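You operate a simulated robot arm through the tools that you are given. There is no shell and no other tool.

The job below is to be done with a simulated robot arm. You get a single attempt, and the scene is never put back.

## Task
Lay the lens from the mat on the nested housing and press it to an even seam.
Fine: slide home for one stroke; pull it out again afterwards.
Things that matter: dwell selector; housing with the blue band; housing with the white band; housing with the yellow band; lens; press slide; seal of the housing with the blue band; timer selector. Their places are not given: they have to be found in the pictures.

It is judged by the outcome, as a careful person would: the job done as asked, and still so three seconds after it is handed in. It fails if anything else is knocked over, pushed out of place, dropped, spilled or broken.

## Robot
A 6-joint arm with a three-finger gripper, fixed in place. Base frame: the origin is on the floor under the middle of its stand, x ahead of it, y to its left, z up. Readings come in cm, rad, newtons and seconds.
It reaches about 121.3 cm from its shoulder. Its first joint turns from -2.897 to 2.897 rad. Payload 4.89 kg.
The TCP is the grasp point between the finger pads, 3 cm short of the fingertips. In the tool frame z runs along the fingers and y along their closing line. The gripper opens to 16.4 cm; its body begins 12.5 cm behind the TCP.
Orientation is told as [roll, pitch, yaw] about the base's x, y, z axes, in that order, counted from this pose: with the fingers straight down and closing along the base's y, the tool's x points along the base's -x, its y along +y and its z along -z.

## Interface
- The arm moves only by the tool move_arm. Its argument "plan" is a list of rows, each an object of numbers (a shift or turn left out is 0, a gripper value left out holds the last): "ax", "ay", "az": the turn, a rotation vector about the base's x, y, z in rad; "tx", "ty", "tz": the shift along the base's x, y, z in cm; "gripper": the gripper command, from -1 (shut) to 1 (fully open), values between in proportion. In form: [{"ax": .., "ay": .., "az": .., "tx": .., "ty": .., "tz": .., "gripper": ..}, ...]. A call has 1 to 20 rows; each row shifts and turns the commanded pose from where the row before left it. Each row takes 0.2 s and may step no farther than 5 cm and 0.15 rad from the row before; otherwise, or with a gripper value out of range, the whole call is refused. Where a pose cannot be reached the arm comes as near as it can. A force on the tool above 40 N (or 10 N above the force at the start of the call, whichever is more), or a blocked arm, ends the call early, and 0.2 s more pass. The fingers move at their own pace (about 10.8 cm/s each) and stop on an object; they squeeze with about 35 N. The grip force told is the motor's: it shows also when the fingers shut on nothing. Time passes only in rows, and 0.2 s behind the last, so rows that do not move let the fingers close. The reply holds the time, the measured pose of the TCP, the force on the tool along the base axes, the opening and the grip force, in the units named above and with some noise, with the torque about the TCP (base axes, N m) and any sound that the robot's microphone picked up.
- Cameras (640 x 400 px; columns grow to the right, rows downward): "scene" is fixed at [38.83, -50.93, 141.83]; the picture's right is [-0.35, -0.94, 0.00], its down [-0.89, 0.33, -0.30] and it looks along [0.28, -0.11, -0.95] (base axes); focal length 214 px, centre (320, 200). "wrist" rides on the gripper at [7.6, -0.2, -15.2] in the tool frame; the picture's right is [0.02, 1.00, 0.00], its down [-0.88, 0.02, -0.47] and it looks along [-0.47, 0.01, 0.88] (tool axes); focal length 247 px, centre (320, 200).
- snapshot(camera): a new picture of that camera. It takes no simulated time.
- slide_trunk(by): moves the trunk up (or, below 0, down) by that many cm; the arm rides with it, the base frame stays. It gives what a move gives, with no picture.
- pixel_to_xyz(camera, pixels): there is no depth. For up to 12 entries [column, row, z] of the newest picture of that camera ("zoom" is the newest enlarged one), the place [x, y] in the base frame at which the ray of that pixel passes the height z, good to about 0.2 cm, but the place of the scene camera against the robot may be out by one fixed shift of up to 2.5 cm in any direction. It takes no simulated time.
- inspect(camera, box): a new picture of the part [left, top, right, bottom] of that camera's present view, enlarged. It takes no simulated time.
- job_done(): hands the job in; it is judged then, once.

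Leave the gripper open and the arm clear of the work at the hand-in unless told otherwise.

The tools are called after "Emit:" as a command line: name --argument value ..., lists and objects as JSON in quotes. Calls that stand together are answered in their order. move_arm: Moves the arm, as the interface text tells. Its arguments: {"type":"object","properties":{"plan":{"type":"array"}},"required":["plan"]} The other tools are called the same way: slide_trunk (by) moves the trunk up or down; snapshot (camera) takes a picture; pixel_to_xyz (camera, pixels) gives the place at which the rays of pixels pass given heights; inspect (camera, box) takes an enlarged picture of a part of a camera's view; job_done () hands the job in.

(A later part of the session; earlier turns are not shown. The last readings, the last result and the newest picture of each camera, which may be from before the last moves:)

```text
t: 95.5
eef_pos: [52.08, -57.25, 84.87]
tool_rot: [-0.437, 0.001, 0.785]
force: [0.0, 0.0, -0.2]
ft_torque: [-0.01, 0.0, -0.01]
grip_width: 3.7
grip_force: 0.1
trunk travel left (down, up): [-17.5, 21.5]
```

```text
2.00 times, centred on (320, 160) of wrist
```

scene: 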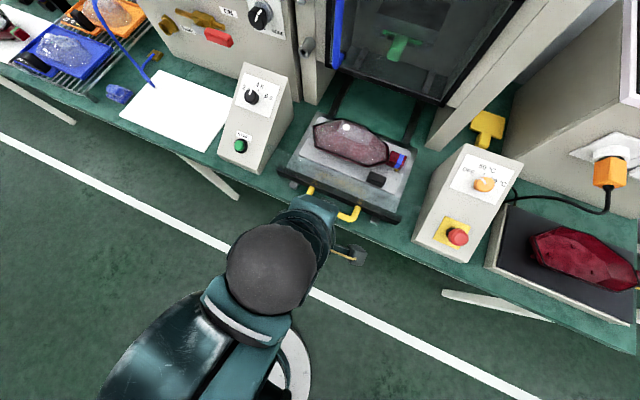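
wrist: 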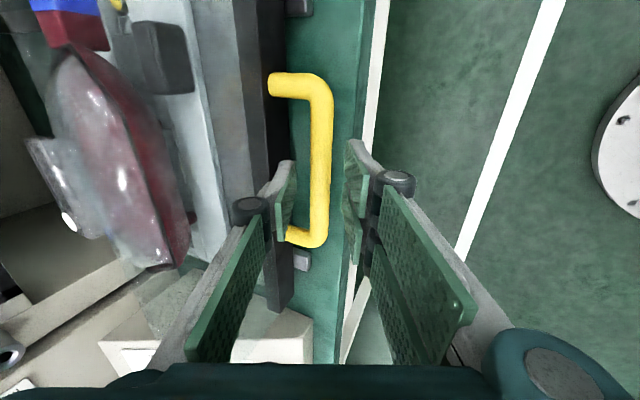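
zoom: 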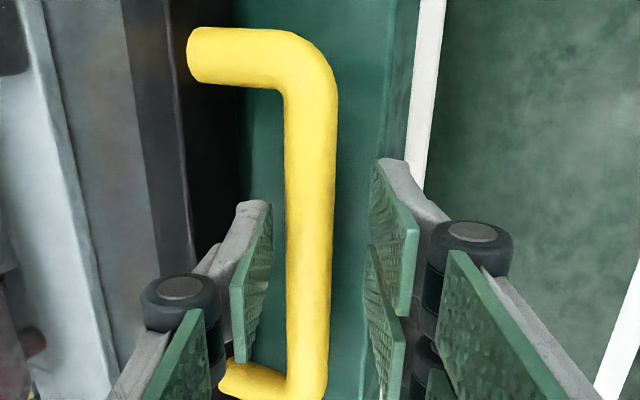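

Now closing on the handle while centring over it.

Emit:
move_arm --plan '[{"gripper": -0.66, "tx": 0.08, "ty": -0.08}, {"gripper": -0.74, "tx": 0.08, "ty": -0.08}, {"gripper": -0.8}, {"gripper": -0.9}, {}]'

Emit:
inspect --camera "wrist" --box '[240, 60, 400, 260]'

Emit:
inspect --camera "scene" --box '[260, 100, 440, 260]'

```text
t: 96.7
eef_pos: [52.35, -57.6, 84.88]
tool_rot: [-0.441, 0.002, 0.785]
force: [22.1, -16.9, 15.0]
ft_torque: [-0.41, -0.41, 0.23]
grip_width: 2.03
grip_force: 15.0
trunk travel left (down, up): [-17.5, 21.5]
```

```text
2.00 times, centred on (320, 160) of wrist
```

zoom: 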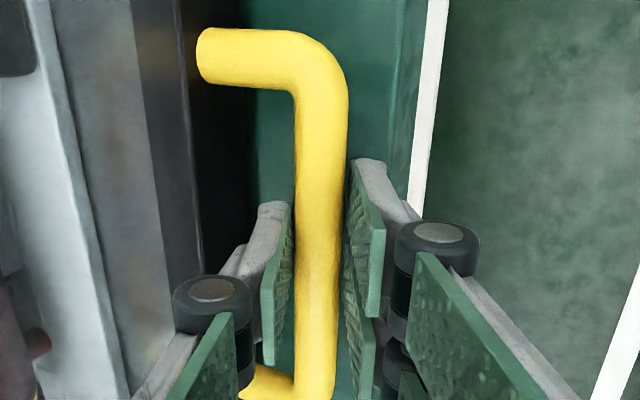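

```text
2.50 times, centred on (350, 180) of scene
```

zoom: 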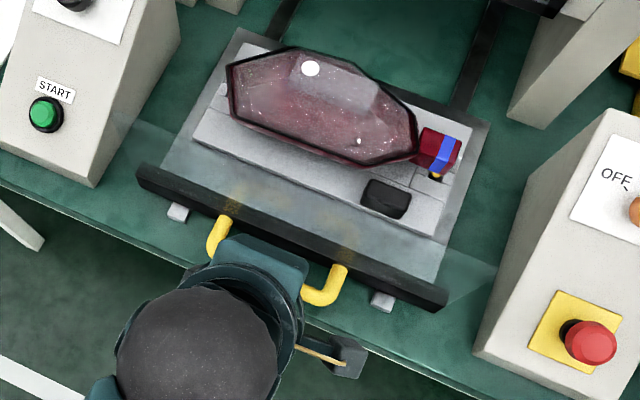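

The handle is gripped, but the tool is being pulled forward (about 28 N) because the slide is at its outer stop. I'll relax that by following the pull.

Emit:
move_arm --plan '[{"tx": 0.12, "ty": -0.12, "tz": 0.05}, {"tx": 0.12, "ty": -0.12, "tz": 0.05}, {}]'

```text
t: 97.5
eef_pos: [52.42, -57.72, 84.85]
tool_rot: [-0.437, 0.001, 0.784]
force: [0.3, 3.6, -9.8]
ft_torque: [-0.13, 0.49, 0.92]
grip_width: 1.7
grip_force: 45.0
trunk travel left (down, up): [-17.5, 21.5]
```

Forces are settled and the grip is firm at 1.7 cm. I'll start pushing the slide gently inward along the bench-depth direction and check it moves with the lens undisturbed.

Emit:
move_arm --plan '[{"tx": 0.3, "ty": -0.3}, {"tx": 0.5, "ty": -0.5}, {"tx": 0.7, "ty": -0.7}, {"tx": 0.7, "ty": -0.7}, {"tx": 0.5, "ty": -0.5}, {"tx": 0.3, "ty": -0.3}, {}]'

Emit:
inspect --camera "scene" --box '[260, 60, 440, 220]'

```text
t: 99.1
eef_pos: [55.54, -60.76, 84.99]
tool_rot: [-0.437, 0.001, 0.786]
force: [3.7, 5.4, -14.0]
ft_torque: [-0.28, 0.4, 0.86]
grip_width: 1.7
grip_force: 45.1
trunk travel left (down, up): [-17.5, 21.5]
```

```text
2.50 times, centred on (350, 140) of scene
```

zoom: 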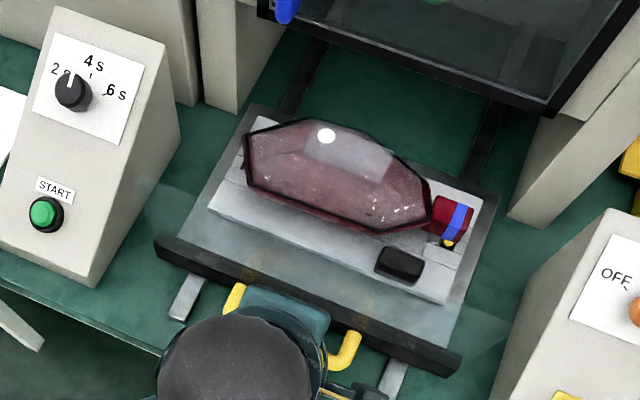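

The slide glides smoothly and the lens stays put. Continuing inward, with a tiny downward correction for the vertical preload.

Emit:
move_arm --plan '[{"tx": 0.4, "ty": -0.4, "tz": -0.1}, {"tx": 0.6, "ty": -0.6}, {"tx": 0.7, "ty": -0.7}, {"tx": 0.7, "ty": -0.7}, {"tx": 0.7, "ty": -0.7}, {"tx": 0.7, "ty": -0.7}, {"tx": 0.7, "ty": -0.7}, {"tx": 0.7, "ty": -0.7}, {"tx": 0.7, "ty": -0.7}, {"tx": 0.7, "ty": -0.7}, {"tx": 0.7, "ty": -0.7}, {"tx": 0.6, "ty": -0.6}, {"tx": 0.4, "ty": -0.4}, {}]'

Emit:
snapshot --camera "wrist"

Emit:
inspect --camera "scene" --box '[260, 20, 460, 200]'

```text
t: 102.1
eef_pos: [63.92, -69.08, 85.08]
tool_rot: [-0.438, 0.002, 0.787]
force: [13.8, 10.4, 0.2]
ft_torque: [-0.22, 0.17, 0.93]
grip_width: 1.71
grip_force: 44.5
trunk travel left (down, up): [-17.5, 21.5]
```

```text
taken
```

wrist: 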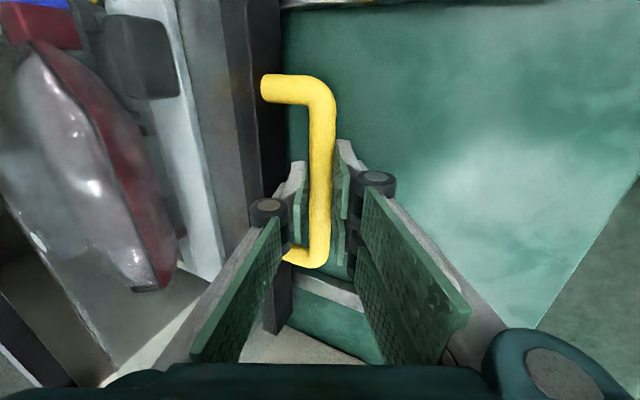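

```text
2.22 times, centred on (360, 110) of scene
```

zoom: 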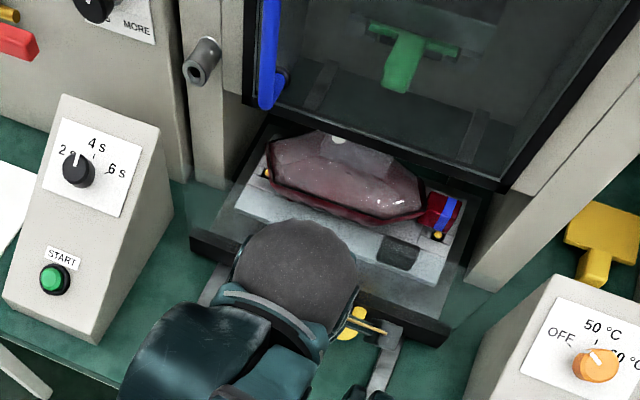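

There's about 17 N sideways, so the rails run very slightly toward +v from my path. I'll relieve it and keep pushing with that small correction, watching for the home stop.

Emit:
move_arm --plan '[{"tx": 0.1, "ty": 0.1}, {"tx": 0.41, "ty": -0.39}, {"tx": 0.61, "ty": -0.59}, {"tx": 0.71, "ty": -0.69}, {"tx": 0.71, "ty": -0.69}, {"tx": 0.71, "ty": -0.69}, {"tx": 0.71, "ty": -0.69}, {"tx": 0.51, "ty": -0.49}, {}]'

Emit:
inspect --camera "scene" --box '[260, 20, 460, 200]'

```text
t: 104.1
eef_pos: [68.04, -73.51, 84.9]
tool_rot: [-0.437, 0.001, 0.786]
force: [-14.6, -15.4, -3.3]
ft_torque: [-1.1, 1.04, 0.46]
grip_width: 1.74
grip_force: 44.9
trunk travel left (down, up): [-17.5, 21.5]
```

```text
2.22 times, centred on (360, 110) of scene
```

zoom: 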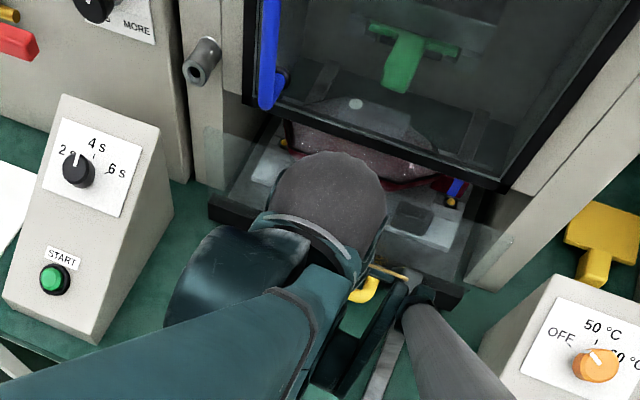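

The sideways force has reversed, so I over-corrected. I'll ease back 1 mm and continue the last few centimetres toward home.

Emit:
move_arm --plan '[{"tx": -0.1, "ty": -0.1}, {"tx": 0.3, "ty": -0.3}, {"tx": 0.5, "ty": -0.5}, {"tx": 0.5, "ty": -0.5}, {"tx": 0.5, "ty": -0.5}, {"tx": 0.3, "ty": -0.3}, {}]'

Emit:
inspect --camera "scene" --box '[260, 20, 460, 200]'

```text
t: 105.7
eef_pos: [70.31, -75.43, 84.96]
tool_rot: [-0.438, 0.004, 0.787]
force: [-9.1, -9.4, -23.4]
ft_torque: [-0.37, 0.58, 0.86]
grip_width: 1.73
grip_force: 45.0
trunk travel left (down, up): [-17.5, 21.5]
```

```text
2.22 times, centred on (360, 110) of scene
```

zoom: 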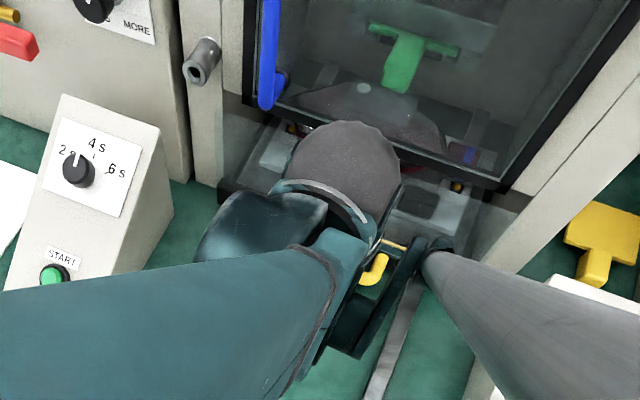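

That's 25 cm travelled. I'll relieve the vertical pull and push the remainder gently until the stop.

Emit:
move_arm --plan '[{"tx": -0.05, "ty": -0.05, "tz": -0.12}, {"tx": 0.25, "ty": -0.25}, {"tx": 0.3, "ty": -0.3}, {"tx": 0.3, "ty": -0.3}, {"tx": 0.3, "ty": -0.3}, {"tx": 0.2, "ty": -0.2}, {}]'

Emit:
inspect --camera "scene" --box '[260, 20, 460, 200]'

```text
t: 107.3
eef_pos: [71.48, -76.8, 84.94]
tool_rot: [-0.439, 0.002, 0.789]
force: [-1.2, 8.6, 26.6]
ft_torque: [-0.15, 0.01, 1.02]
grip_width: 1.7
grip_force: 44.8
trunk travel left (down, up): [-17.5, 21.5]
```

```text
2.22 times, centred on (360, 110) of scene
```

zoom: 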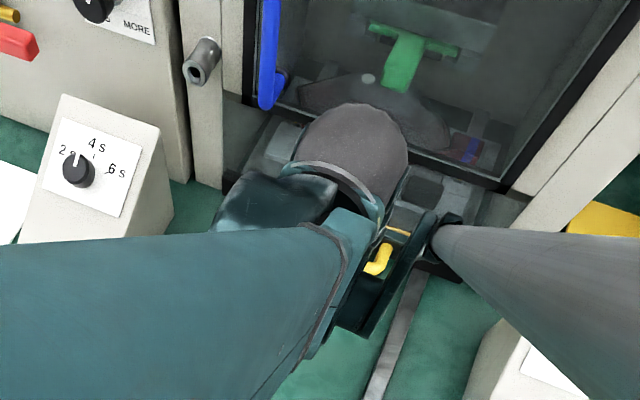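

No stop yet at 27 cm. Continuing gently.

Emit:
move_arm --plan '[{"tz": 0.08}, {"tx": 0.25, "ty": -0.25}, {"tx": 0.3, "ty": -0.3}, {"tx": 0.3, "ty": -0.3}, {"tx": 0.3, "ty": -0.3}, {"tx": 0.2, "ty": -0.2}, {}]'

Emit:
snapshot --camera "scene"

Emit:
snapshot --camera "wrist"

```text
t: 107.9
eef_pos: [71.41, -76.77, 84.9]
tool_rot: [-0.434, 0.002, 0.786]
force: [-5.3, 11.3, 16.8]
ft_torque: [-0.03, 0.18, 0.94]
grip_width: 1.73
grip_force: 44.9
trunk travel left (down, up): [-17.5, 21.5]
stopped in row 3: the force on the tool passed its limit at 47 N (the readings are from after the stop); the commanded pose is now the measured one
```

```text
taken
```

scene: 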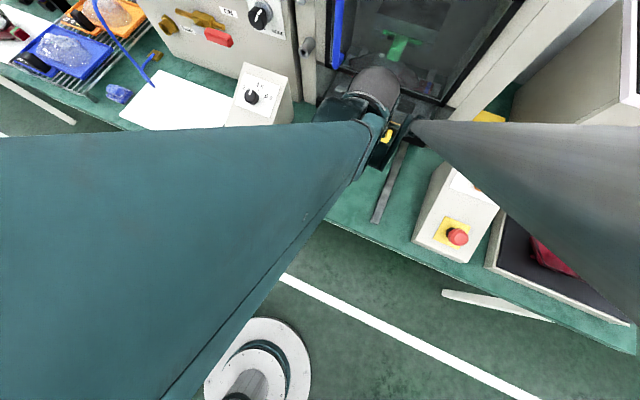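

```text
taken
```

wrist: 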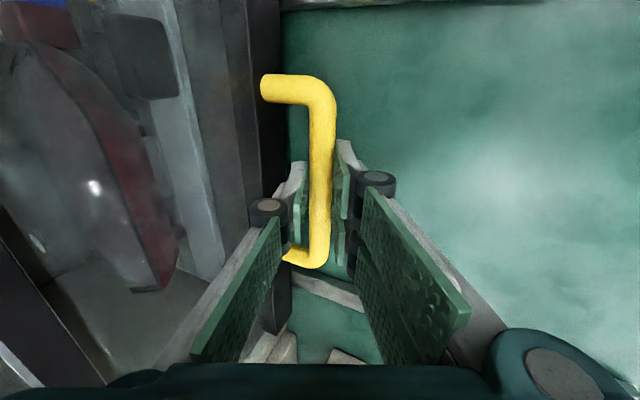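

The push met a firm stop at about 27 cm of travel. I'll check whether that is truly home, and look at the bar against the press columns.

Emit:
inspect --camera "scene" --box '[300, 50, 450, 160]'

Emit:
inspect --camera "wrist" --box '[0, 0, 300, 300]'

```text
3.64 times, centred on (375, 105) of scene
```

zoom: 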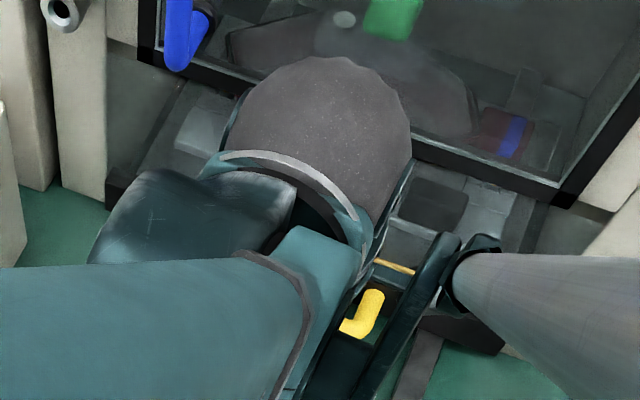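

```text
1.33 times, centred on (150, 150) of wrist
```

zoom: 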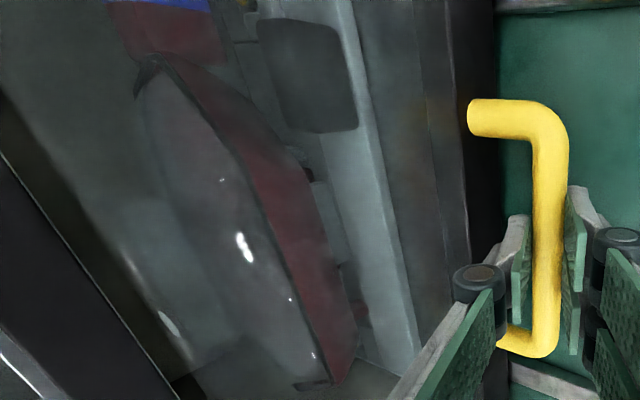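

The bar's rear face is now at the column fronts. I'll hold still for a couple of seconds and listen for the press.

Emit:
move_arm --plan '[{}, {}, {}, {}, {}]'

Emit:
inspect --camera "scene" --box '[300, 0, 480, 120]'

```text
t: 109.1
eef_pos: [71.5, -76.73, 84.91]
tool_rot: [-0.433, 0.0, 0.787]
force: [-10.6, 19.4, 15.6]
ft_torque: [0.06, 0.27, 1.04]
grip_width: 1.75
grip_force: 45.3
trunk travel left (down, up): [-17.5, 21.5]
```

```text
3.33 times, centred on (390, 60) of scene
```

zoom: 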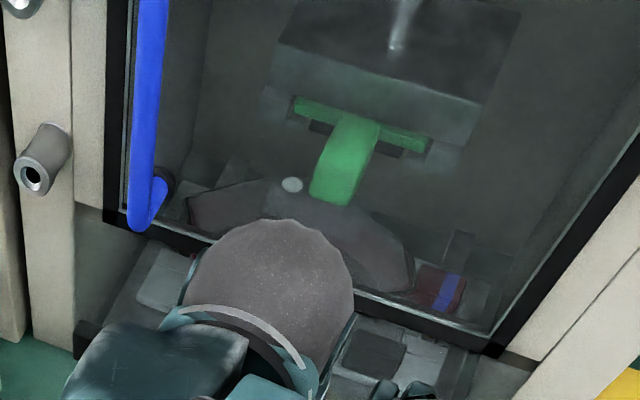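

No sound yet. I'll take out the vertical preload and push a bit more firmly in small steps, in case it's just short of the end switch.

Emit:
move_arm --plan '[{"tz": 0.12, "tx": -0.03, "ty": -0.03}, {"tx": 0.08, "ty": -0.08}, {"tx": 0.08, "ty": -0.08}, {"tx": 0.08, "ty": -0.08}, {}]'

```text
t: 109.8
eef_pos: [71.45, -76.76, 84.91]
tool_rot: [-0.431, 0.004, 0.788]
force: [-2.9, 8.8, 11.7]
ft_torque: [-0.21, 0.34, 0.78]
grip_width: 1.73
grip_force: 45.1
trunk travel left (down, up): [-17.5, 21.5]
stopped in row 3: the force on the tool passed its limit at 43 N (the readings are from after the stop); the commanded pose is now the measured one
```

The slide is hard against its stop at the same place, so it looks home. I'll let go of the handle, back away clear of the press, and read the display.

Emit:
move_arm --plan '[{"gripper": -0.75}, {"gripper": -0.65}, {"gripper": -0.57}, {}]'

```text
t: 110.8
eef_pos: [71.62, -76.8, 84.82]
tool_rot: [-0.433, 0.001, 0.788]
force: [0.3, -0.1, 0.2]
ft_torque: [0.0, -0.02, -0.01]
grip_width: 3.5
grip_force: 0.1
trunk travel left (down, up): [-17.5, 21.5]
```

Emit:
inspect --camera "wrist" --box '[240, 60, 400, 260]'

Emit:
move_arm --plan '[{"tx": -0.6, "ty": 0.6, "tz": 1.8}, {"tx": -0.6, "ty": 0.6, "tz": 1.8}, {"tx": -1.0, "ty": 1.0, "tz": 2.5}, {"tx": -2, "ty": 2, "tz": 2}, {"tx": -2.5, "ty": 2.5, "tz": 2}, {}]'

Emit:
snapshot --camera "wrist"

Emit:
snapshot --camera "scene"

```text
2.00 times, centred on (320, 160) of wrist
```

zoom: 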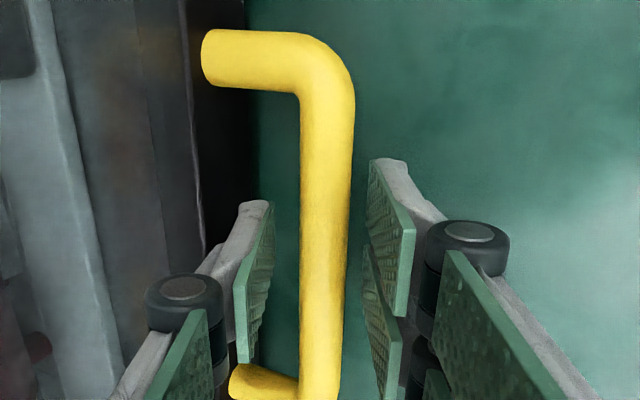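

```text
t: 112.2
eef_pos: [64.76, -70.24, 95.11]
tool_rot: [-0.43, 0.0, 0.786]
force: [0.3, -0.4, 0.5]
ft_torque: [-0.02, 0.04, -0.03]
grip_width: 3.55
grip_force: 0.1
trunk travel left (down, up): [-17.5, 21.5]
```

```text
taken
```

wrist: 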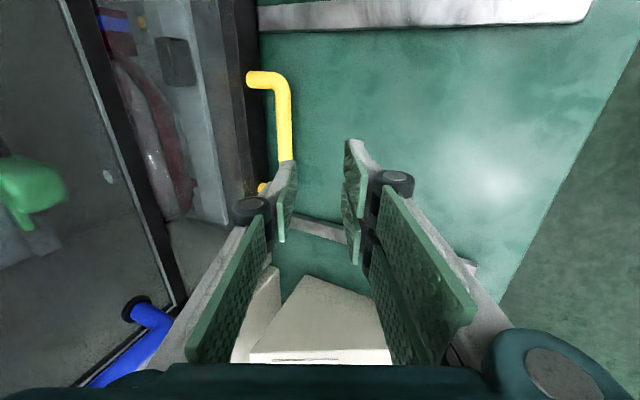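

```text
taken
```

scene: 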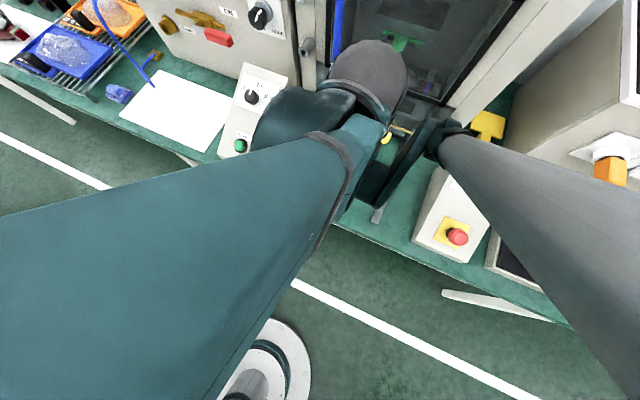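

I'm clear of the handle. I'll back off further and return to the viewing pose in front of the panel to read the display.

Emit:
move_arm --plan '[{"tx": -2, "ty": 2.5, "tz": 3}, {"tx": -2, "ty": 2.5, "tz": 3}, {"tx": -2, "ty": 2.5, "tz": 3}, {"ax": 0.1, "ay": 0.1, "tx": -1, "ty": 2.5, "tz": 2}, {"ax": 0.1, "ay": 0.1, "tx": -1, "ty": 2.5, "tz": 2}, {"ax": 0.1, "ay": 0.1, "tx": -1, "ty": 2.5, "tz": 2}, {"az": -0.131, "ty": 2}, {"az": -0.131, "ty": 2}, {"az": -0.131, "ty": 2}, {"az": -0.131, "ty": 2}, {"az": -0.131, "ty": 2}, {"az": -0.131, "ty": 2}, {"az": -0.131, "ty": 1}, {"az": -0.131}, {"az": -0.131}, {"az": -0.131}, {"az": -0.131}, {"az": -0.131}]'

Emit:
move_arm --plan '[{"ax": -0.09, "ay": -0.09}, {"ax": -0.09, "ay": -0.09}, {"ax": -0.09, "ay": -0.09}, {"ax": -0.09, "ay": -0.09}, {"ax": -0.09, "ay": -0.09}, {}]'

Emit:
snapshot --camera "wrist"

Emit:
snapshot --camera "scene"

```text
t: 116.0
eef_pos: [55.84, -42.16, 109.84]
tool_rot: [-0.006, 0.0, -0.786]
force: [0.3, 0.3, 0.8]
ft_torque: [-0.02, 0.0, -0.01]
grip_width: 3.53
grip_force: 0.1
trunk travel left (down, up): [-17.5, 21.5]
```

```text
t: 117.4
eef_pos: [55.88, -42.15, 109.9]
tool_rot: [-0.008, -0.639, -0.786]
force: [-0.6, -0.1, 0.3]
ft_torque: [-0.05, -0.05, 0.02]
grip_width: 3.54
grip_force: 0.0
trunk travel left (down, up): [-17.5, 21.5]
```

```text
taken
```

wrist: 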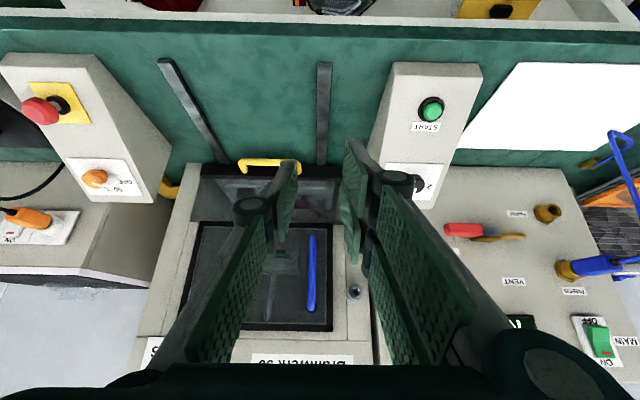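

```text
taken
```

scene: 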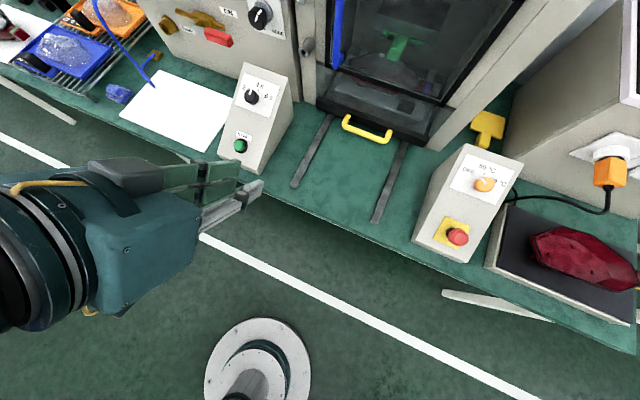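

The slide is in and its pane closes the press opening. I'll move sideways to uncover the display at the lower right.

Emit:
move_arm --plan '[{"tx": 3, "ty": 3}, {"tx": 3, "ty": 3}, {"tx": 3, "ty": 3}, {"gripper": 0.0}, {}]'

Emit:
snapshot --camera "wrist"

Emit:
inspect --camera "scene" --box '[300, 10, 480, 170]'

```text
t: 118.6
eef_pos: [65.01, -33.23, 109.95]
tool_rot: [-0.008, -0.636, -0.786]
force: [0.2, 0.0, -0.4]
ft_torque: [-0.04, 0.0, -0.03]
grip_width: 8.18
grip_force: 0.1
trunk travel left (down, up): [-17.5, 21.5]
```

```text
taken
```

wrist: 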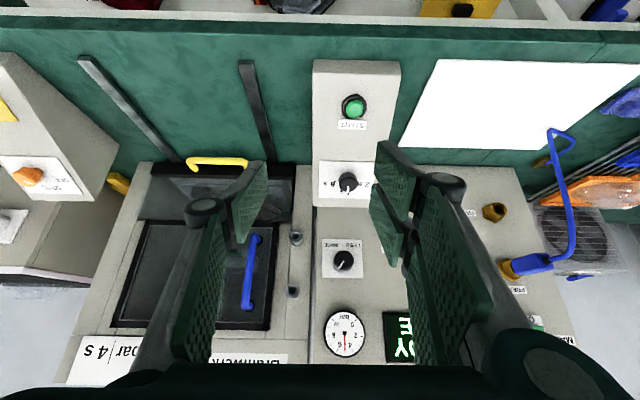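

```text
2.50 times, centred on (390, 90) of scene
```

zoom: 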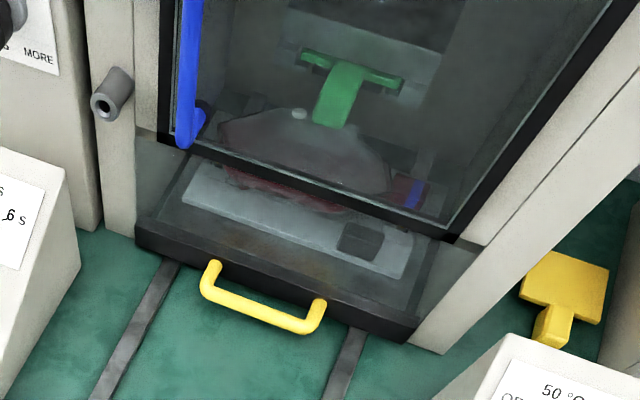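

The display has changed; I can make out a "…Y" line and an "…E" line. I'll move a bit more to read it fully.

Emit:
move_arm --plan '[{"tx": 3, "ty": 3}, {"tx": 3, "ty": 3}, {"tx": 2, "ty": 2}, {}]'

Emit:
inspect --camera "wrist" --box '[220, 150, 420, 370]'

Emit:
snapshot --camera "wrist"

```text
t: 119.6
eef_pos: [72.86, -25.17, 109.91]
tool_rot: [-0.006, -0.638, -0.785]
force: [1.4, -0.6, 0.2]
ft_torque: [-0.03, 0.05, -0.03]
grip_width: 8.19
grip_force: 0.1
trunk travel left (down, up): [-17.5, 21.5]
```

```text
1.82 times, centred on (320, 260) of wrist
```

zoom: 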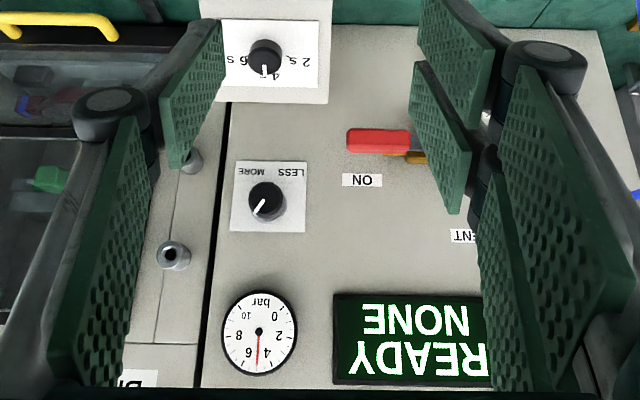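

```text
taken
```

wrist: 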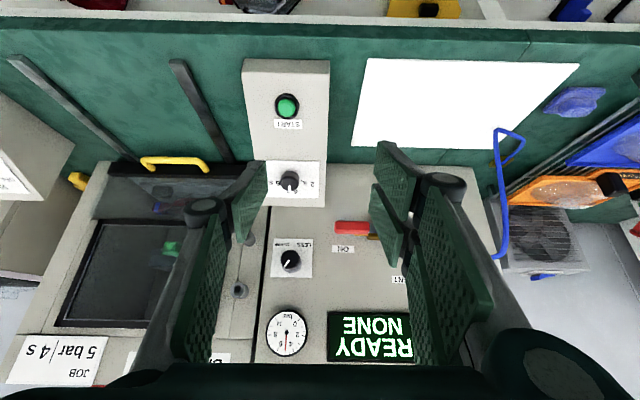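

The display reads "READY / NONE": the slide home has armed the press, and one stroke is given with the green START button. The dwell knob still points at 4 s and the gauge still shows 5 bar, both matching the plate. I'll locate the START button precisely at about (288,106).

Emit:
inspect --camera "wrist" --box '[240, 50, 340, 210]'

Emit:
pixel_to_xyz --camera "wrist" --pixels '[[288, 105, 85], [288, 105, 86], [289, 178, 92], [289, 178, 94]]'

```text
2.50 times, centred on (290, 130) of wrist
```

zoom: 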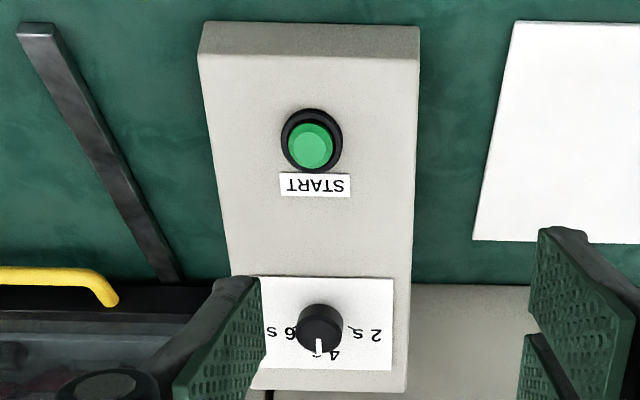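

```text
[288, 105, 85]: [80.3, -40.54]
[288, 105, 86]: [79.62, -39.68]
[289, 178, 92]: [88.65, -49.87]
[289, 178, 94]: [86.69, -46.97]
```

The START cap centre is at about (85.35, 27.85, 85.5) in bench coordinates, and the tool is already tilted perpendicular to the sloped face. I'll press with the single left finger, with the other two hanging clear past the box edge. First I'll move to about 5 cm off the button.

Emit:
move_arm --plan '[{"gripper": 0.22, "tx": 1.6, "ty": -1.68, "tz": -3.68}, {"tx": 1.6, "ty": -1.68, "tz": -3.68}, {"tx": 1.6, "ty": -1.68, "tz": -3.68}, {"tx": 1.6, "ty": -1.68, "tz": -3.68}, {"tx": 1.6, "ty": -1.68, "tz": -3.68}, {}]'

Emit:
snapshot --camera "wrist"

Emit:
inspect --camera "scene" --box '[180, 60, 340, 190]'

```text
t: 121.0
eef_pos: [80.89, -33.66, 91.19]
tool_rot: [-0.008, -0.636, -0.784]
force: [0.1, -0.6, -0.2]
ft_torque: [-0.02, 0.02, 0.01]
grip_width: 10.02
grip_force: 0.0
trunk travel left (down, up): [-17.5, 21.5]
```

```text
taken
```

wrist: 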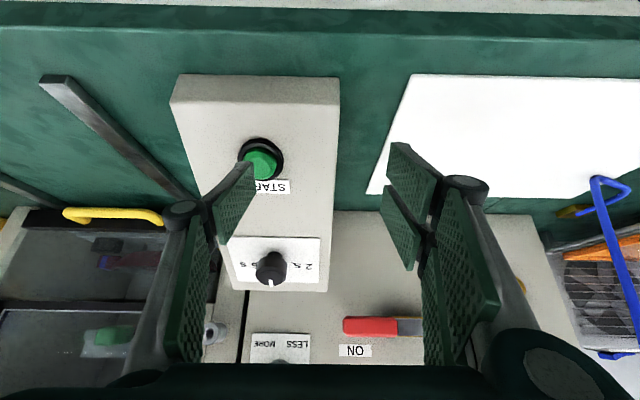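

```text
3.08 times, centred on (260, 125) of scene
```

zoom: 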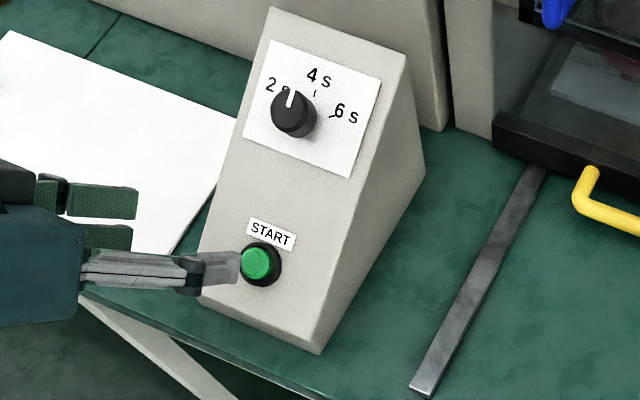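

The finger lines up with the button, about 4.8 cm away. I'll advance along the tool axis most of the way, then in small steps with force feedback.

Emit:
move_arm --plan '[{"tx": 0.82, "ty": -0.82, "tz": -1.3}, {"tx": 0.82, "ty": -0.82, "tz": -1.33}, {}]'

Emit:
inspect --camera "wrist" --box '[180, 80, 360, 260]'

Emit:
inspect --camera "scene" --box '[200, 110, 280, 180]'

```text
t: 121.8
eef_pos: [82.34, -35.25, 88.84]
tool_rot: [-0.007, -0.635, -0.786]
force: [-6.5, 3.1, 9.4]
ft_torque: [-0.35, 0.51, -0.3]
grip_width: 10.3
grip_force: 3.0
trunk travel left (down, up): [-17.5, 21.5]
heard: click
```

```text
2.22 times, centred on (270, 170) of wrist
```

zoom: 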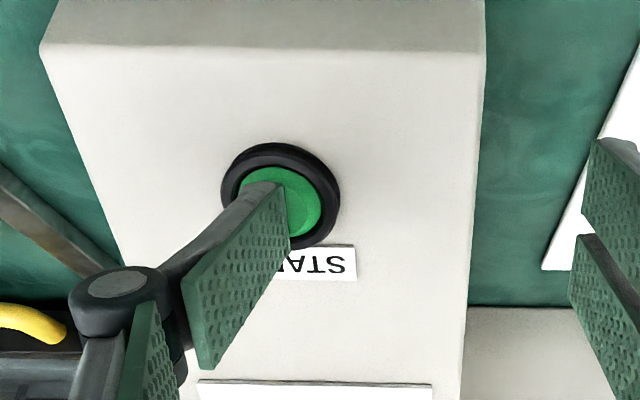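

```text
5.71 times, centred on (240, 145) of scene
```

zoom: 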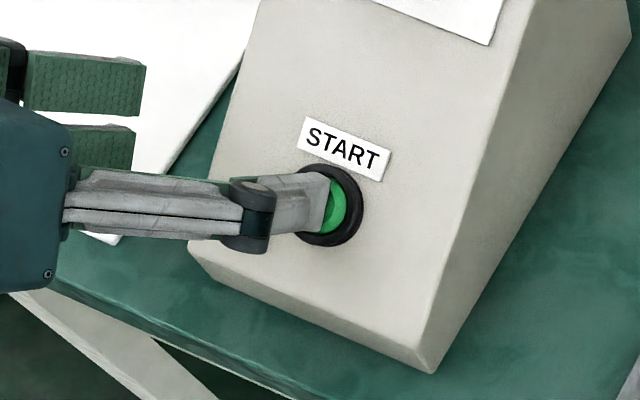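

I heard a click, so the button has been pressed once. I'll retract straight back so it isn't pressed again, and wait for the stroke.

Emit:
move_arm --plan '[{"tx": -0.85, "ty": 0.85, "tz": 1.6}, {"tx": -0.85, "ty": 0.85, "tz": 1.6}, {"tx": -1.5, "ty": 1.5, "tz": 2.5}, {}]'

Emit:
inspect --camera "scene" --box '[300, 0, 480, 160]'

Emit:
snapshot --camera "wrist"

```text
t: 122.8
eef_pos: [79.22, -31.99, 94.6]
tool_rot: [-0.007, -0.636, -0.786]
force: [-0.9, -0.5, 0.3]
ft_torque: [0.02, -0.02, 0.0]
grip_width: 9.99
grip_force: 0.2
trunk travel left (down, up): [-17.5, 21.5]
```

```text
2.50 times, centred on (390, 80) of scene
```

zoom: 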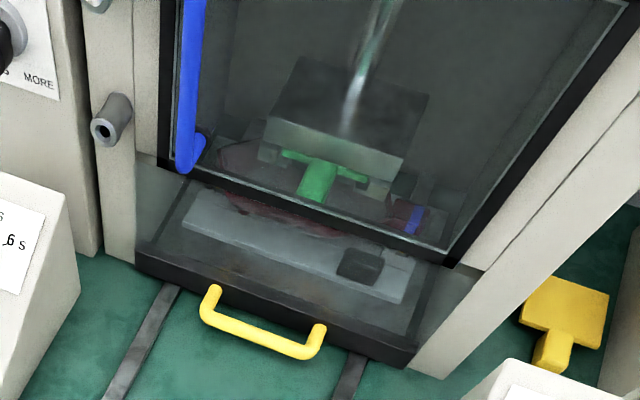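

```text
taken
```

wrist: 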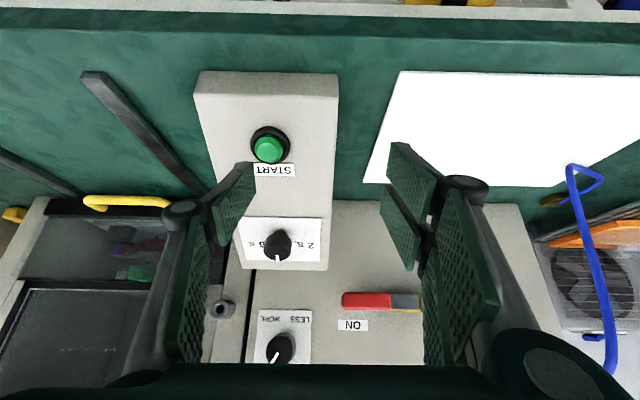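

The ram is coming down on the lens. I'll move back to the viewing pose and watch the display through the dwell.

Emit:
move_arm --plan '[{"tx": -1.6, "ty": 1.7, "tz": 3.8}, {"tx": -1.6, "ty": 1.7, "tz": 3.8}, {"tx": -1.6, "ty": 1.7, "tz": 3.8}, {"tx": -1.6, "ty": 1.7, "tz": 3.8}, {}]'

Emit:
inspect --camera "wrist" --box '[220, 150, 420, 370]'

Emit:
inspect --camera "scene" --box '[300, 0, 480, 160]'

```text
t: 124.0
eef_pos: [72.85, -25.37, 109.77]
tool_rot: [-0.008, -0.638, -0.786]
force: [-1.0, 0.0, 0.2]
ft_torque: [-0.03, -0.05, 0.03]
grip_width: 10.01
grip_force: 0.1
trunk travel left (down, up): [-17.5, 21.5]
```

```text
1.82 times, centred on (320, 260) of wrist
```

zoom: 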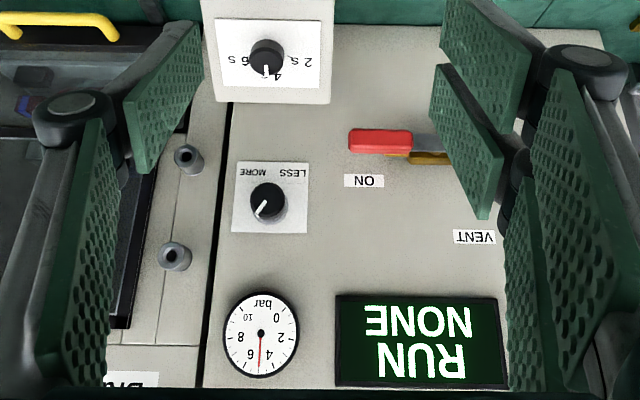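

```text
2.50 times, centred on (390, 80) of scene
```

zoom: 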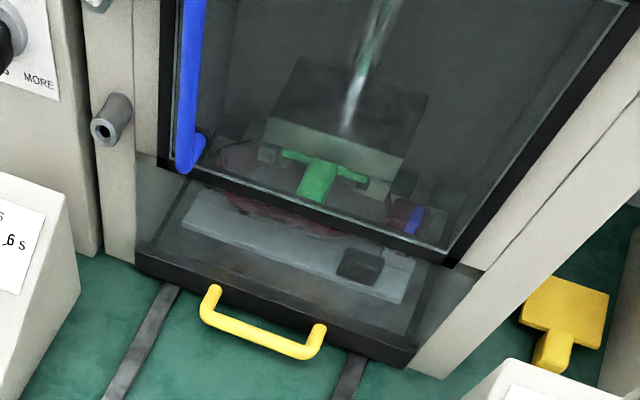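

The display now says "RUN" and the ram is down. I'll wait out the dwell.

Emit:
move_arm --plan '[{}, {}, {}, {}, {}, {}, {}, {}, {}, {}, {}, {}, {}, {}, {}]'

Emit:
inspect --camera "wrist" --box '[220, 150, 420, 370]'

Emit:
inspect --camera "scene" --box '[300, 0, 480, 160]'

```text
t: 127.2
eef_pos: [73.02, -25.57, 109.59]
tool_rot: [-0.006, -0.635, -0.784]
force: [-0.2, -0.2, 1.3]
ft_torque: [-0.03, -0.01, 0.02]
grip_width: 10.01
grip_force: 0.1
trunk travel left (down, up): [-17.5, 21.5]
```

```text
1.82 times, centred on (320, 260) of wrist
```

zoom: 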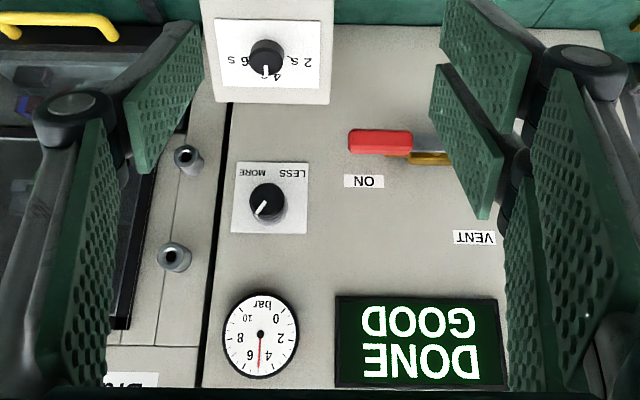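

```text
2.50 times, centred on (390, 80) of scene
```

zoom: 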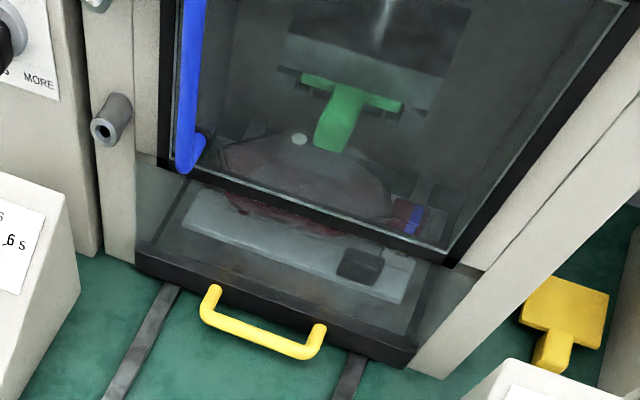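

"DONE / GOOD", and the ram is back up. Now I'll pull the slide out again. I'm retracing my path back to the handle, leaning the tool back as before with the fingers at 3.7 cm.

Emit:
move_arm --plan '[{"ax": 0.09, "ay": 0.09, "tx": -3.4, "ty": -3.3, "gripper": -0.56}, {"ax": 0.09, "ay": 0.09, "tx": -3.4, "ty": -3.3}, {"ax": 0.09, "ay": 0.09, "tx": -3.4, "ty": -3.3}, {"ax": 0.09, "ay": 0.09, "tx": -3.4, "ty": -3.3}, {"ax": 0.09, "ay": 0.09, "tx": -3.4, "ty": -3.3}, {"az": 0.131}, {"az": 0.131}, {"az": 0.131}, {"az": 0.131}, {"az": 0.131}, {"az": 0.131}, {"az": 0.131}, {"az": 0.131}, {"az": 0.131}, {"az": 0.131}, {"az": 0.131}, {"az": 0.131}]'

Emit:
move_arm --plan '[{"ty": -2}, {"ty": -2}, {"ty": -2}, {"ty": -2}, {"ty": -2}, {"ty": -2}, {"ty": -1}, {"ax": -0.103, "ay": -0.103, "tx": 1, "ty": -2.5, "tz": -2}, {"ax": -0.103, "ay": -0.103, "tx": 1, "ty": -2.5, "tz": -2}, {"ax": -0.103, "ay": -0.103, "tx": 1, "ty": -2.5, "tz": -2}, {"tx": 2, "ty": -2.5, "tz": -3}, {"tx": 2, "ty": -2.5, "tz": -3}, {"tx": 2, "ty": -2.5, "tz": -2}, {}]'

Emit:
snapshot --camera "wrist"

Emit:
snapshot --camera "scene"

```text
t: 130.8
eef_pos: [55.87, -41.63, 109.87]
tool_rot: [-0.008, 0.001, 0.791]
force: [0.7, -0.2, -0.1]
ft_torque: [0.0, 0.01, 0.03]
grip_width: 3.61
grip_force: 0.0
trunk travel left (down, up): [-17.5, 21.5]
```

```text
t: 133.8
eef_pos: [64.92, -69.97, 95.73]
tool_rot: [-0.442, 0.001, 0.787]
force: [0.4, -0.9, -0.7]
ft_torque: [0.05, 0.05, 0.03]
grip_width: 3.64
grip_force: 0.1
trunk travel left (down, up): [-17.5, 21.5]
```

```text
taken
```

wrist: 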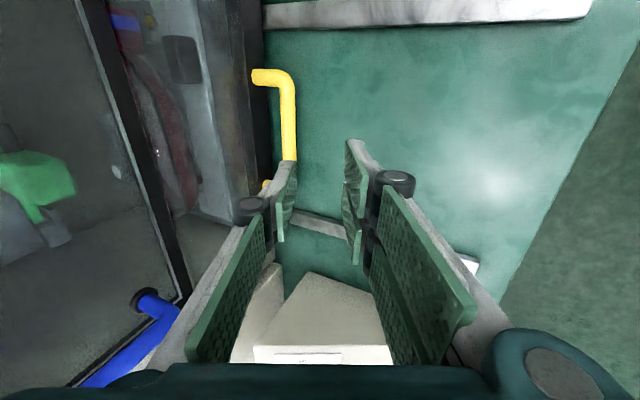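

```text
taken
```

scene: 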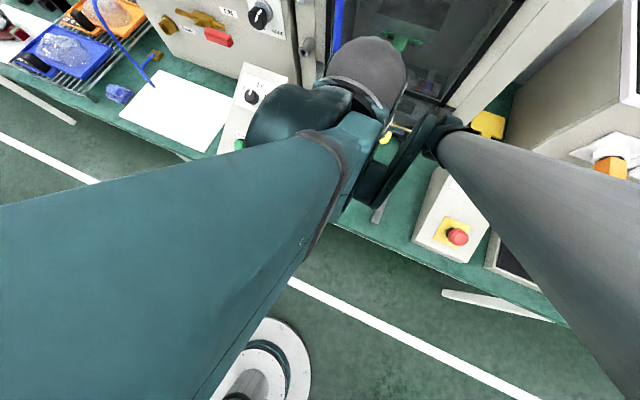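

The handle is where I left it. Retracing the approach to just above it.

Emit:
move_arm --plan '[{"tx": 2.5, "ty": -2.5, "tz": -2}, {"tx": 2.0, "ty": -2.1, "tz": -2.3}, {}]'

Emit:
snapshot --camera "wrist"

```text
t: 134.6
eef_pos: [69.4, -74.53, 91.48]
tool_rot: [-0.443, 0.003, 0.788]
force: [-0.5, -1.5, -0.5]
ft_torque: [0.02, 0.01, -0.05]
grip_width: 3.6
grip_force: 0.0
trunk travel left (down, up): [-17.5, 21.5]
```

```text
taken
```

wrist: 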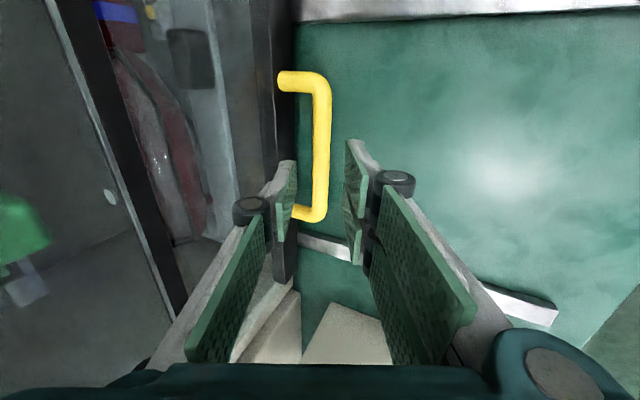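

The handle is centred between the fingers. Advancing along the tool axis.

Emit:
move_arm --plan '[{"tx": 0.75, "ty": -0.77, "tz": -2.2}, {"tx": 0.75, "ty": -0.77, "tz": -2.2}, {}]'

Emit:
inspect --camera "wrist" --box '[240, 60, 400, 260]'

```text
t: 135.4
eef_pos: [70.88, -75.88, 87.22]
tool_rot: [-0.442, 0.002, 0.786]
force: [0.0, 0.6, -0.2]
ft_torque: [0.01, 0.01, 0.0]
grip_width: 3.6
grip_force: 0.0
trunk travel left (down, up): [-17.5, 21.5]
```

```text
2.00 times, centred on (320, 160) of wrist
```

zoom: 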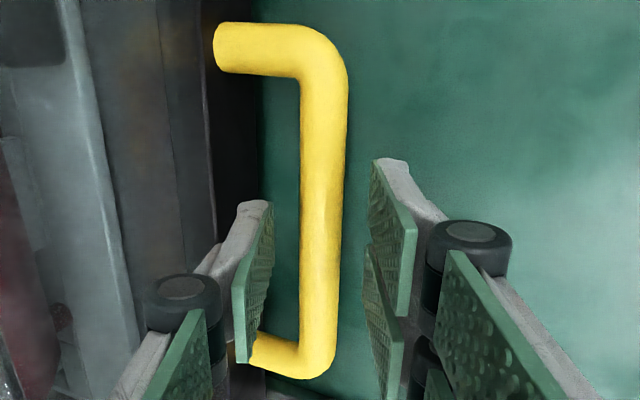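

Aligned and clear on both sides. Final approach and grip.

Emit:
move_arm --plan '[{"tx": 0.35, "ty": -0.35, "tz": -1.1}, {"tx": 0.35, "ty": -0.35, "tz": -1.1}, {}]'

Emit:
inspect --camera "wrist" --box '[240, 60, 400, 260]'

```text
t: 136.2
eef_pos: [71.61, -76.69, 84.8]
tool_rot: [-0.444, 0.0, 0.786]
force: [-0.5, -0.8, 0.0]
ft_torque: [-0.03, 0.04, -0.01]
grip_width: 3.61
grip_force: 0.1
trunk travel left (down, up): [-17.5, 21.5]
```

```text
2.00 times, centred on (320, 160) of wrist
```

zoom: 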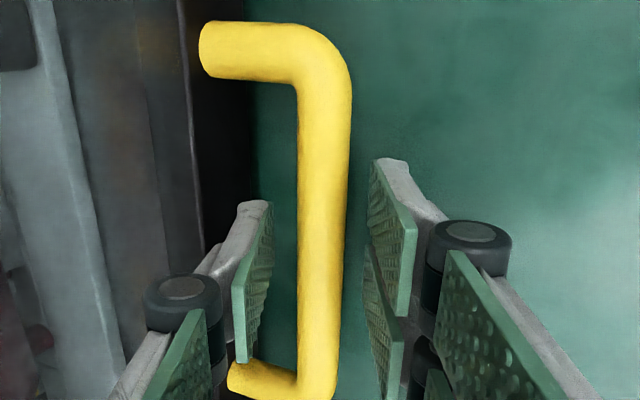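

Emit:
move_arm --plan '[{"gripper": -0.66}, {"gripper": -0.74}, {"gripper": -0.8}, {"gripper": -0.9}, {}]'

```text
t: 137.4
eef_pos: [71.63, -76.54, 85.02]
tool_rot: [-0.443, 0.002, 0.787]
force: [1.3, -1.7, 2.2]
ft_torque: [-0.4, 0.32, 0.78]
grip_width: 1.72
grip_force: 45.1
trunk travel left (down, up): [-17.5, 21.5]
```

A firm grip with low forces. Pulling the slide out smoothly along the same line.

Emit:
move_arm --plan '[{"tx": -0.3, "ty": 0.3}, {"tx": -0.5, "ty": 0.5}, {"tx": -0.7, "ty": 0.7}, {"tx": -0.7, "ty": 0.7}, {"tx": -0.7, "ty": 0.7}, {"tx": -0.7, "ty": 0.7}, {"tx": -0.7, "ty": 0.7}, {"tx": -0.7, "ty": 0.7}, {"tx": -0.7, "ty": 0.7}, {"tx": -0.5, "ty": 0.5}, {"tx": -0.3, "ty": 0.3}, {}]'

Emit:
inspect --camera "scene" --box '[260, 20, 460, 200]'

```text
t: 140.0
eef_pos: [65.05, -69.98, 84.99]
tool_rot: [-0.443, 0.0, 0.787]
force: [-1.3, 0.8, 15.7]
ft_torque: [0.03, -0.08, 1.11]
grip_width: 1.72
grip_force: 45.0
trunk travel left (down, up): [-17.5, 21.5]
```

```text
2.22 times, centred on (360, 110) of scene
```

zoom: 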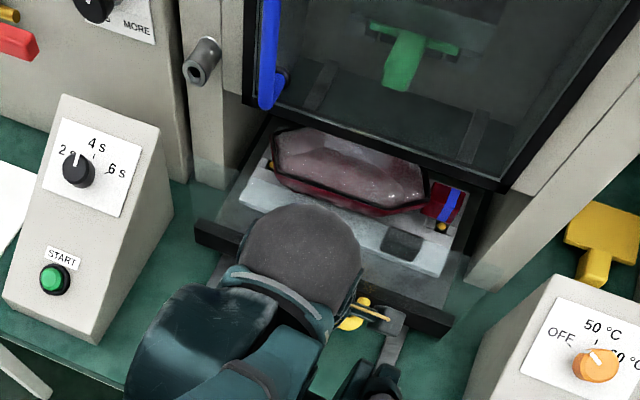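

The slide is coming out well with the lens in place. Continuing with a 1 mm upward correction for the vertical load.

Emit:
move_arm --plan '[{"tx": -0.3, "ty": 0.3, "tz": 0.08}, {"tx": -0.5, "ty": 0.5}, {"tx": -0.7, "ty": 0.7}, {"tx": -0.7, "ty": 0.7}, {"tx": -0.7, "ty": 0.7}, {"tx": -0.7, "ty": 0.7}, {"tx": -0.7, "ty": 0.7}, {"tx": -0.7, "ty": 0.7}, {"tx": -0.7, "ty": 0.7}, {"tx": -0.7, "ty": 0.7}, {"tx": -0.7, "ty": 0.7}, {"tx": -0.7, "ty": 0.7}, {"tx": -0.5, "ty": 0.5}, {"tx": -0.3, "ty": 0.3}, {}]'

Emit:
inspect --camera "scene" --box '[260, 60, 440, 220]'

```text
t: 143.2
eef_pos: [56.68, -61.51, 84.9]
tool_rot: [-0.443, 0.002, 0.789]
force: [-6.8, -5.7, -22.4]
ft_torque: [-0.53, 0.67, 0.68]
grip_width: 1.73
grip_force: 44.5
trunk travel left (down, up): [-17.5, 21.5]
```

```text
2.50 times, centred on (350, 140) of scene
```

zoom: 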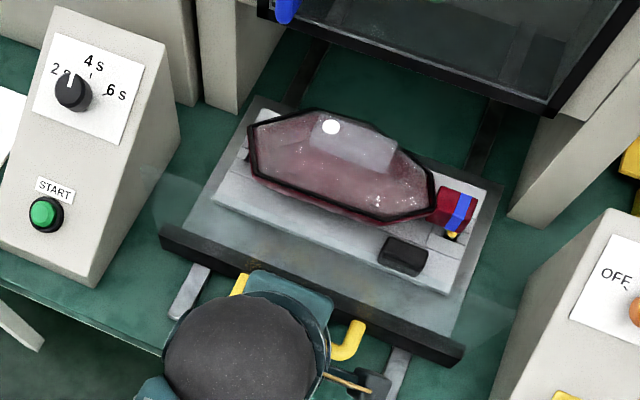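

About 5.5 cm left to the original pulled-out position. Finishing gently.

Emit:
move_arm --plan '[{"tx": -0.3, "ty": 0.3, "tz": -0.08}, {"tx": -0.5, "ty": 0.5}, {"tx": -0.6, "ty": 0.6}, {"tx": -0.6, "ty": 0.6}, {"tx": -0.6, "ty": 0.6}, {"tx": -0.5, "ty": 0.5}, {"tx": -0.4, "ty": 0.4}, {"tx": -0.3, "ty": 0.3}, {}]'

Emit:
inspect --camera "scene" --box '[260, 80, 440, 240]'

```text
t: 145.2
eef_pos: [52.72, -57.65, 84.94]
tool_rot: [-0.443, 0.0, 0.788]
force: [-2.2, -0.2, 11.4]
ft_torque: [-0.14, 0.08, 1.01]
grip_width: 1.71
grip_force: 45.4
trunk travel left (down, up): [-17.5, 21.5]
```

```text
2.50 times, centred on (350, 160) of scene
```

zoom: 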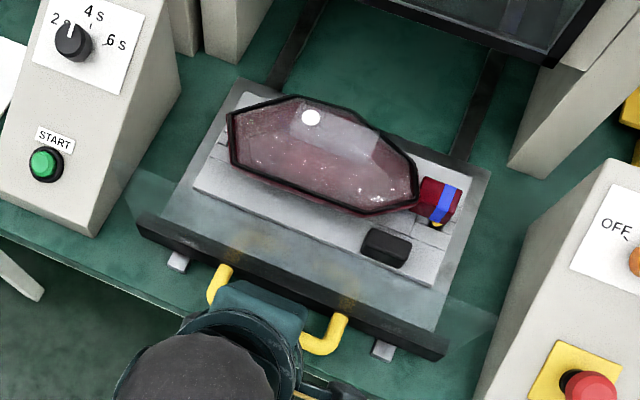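

The bar sits where it was at the start. I'll ease it the last couple of millimetres to feel the outer stop.

Emit:
move_arm --plan '[{"tx": -0.08, "ty": 0.08}, {"tx": -0.08, "ty": 0.08}, {}]'

```text
t: 146.0
eef_pos: [52.63, -57.46, 84.84]
tool_rot: [-0.445, 0.0, 0.787]
force: [7.6, -7.4, 16.7]
ft_torque: [-0.57, 0.12, 0.77]
grip_width: 1.73
grip_force: 45.4
trunk travel left (down, up): [-17.5, 21.5]
```

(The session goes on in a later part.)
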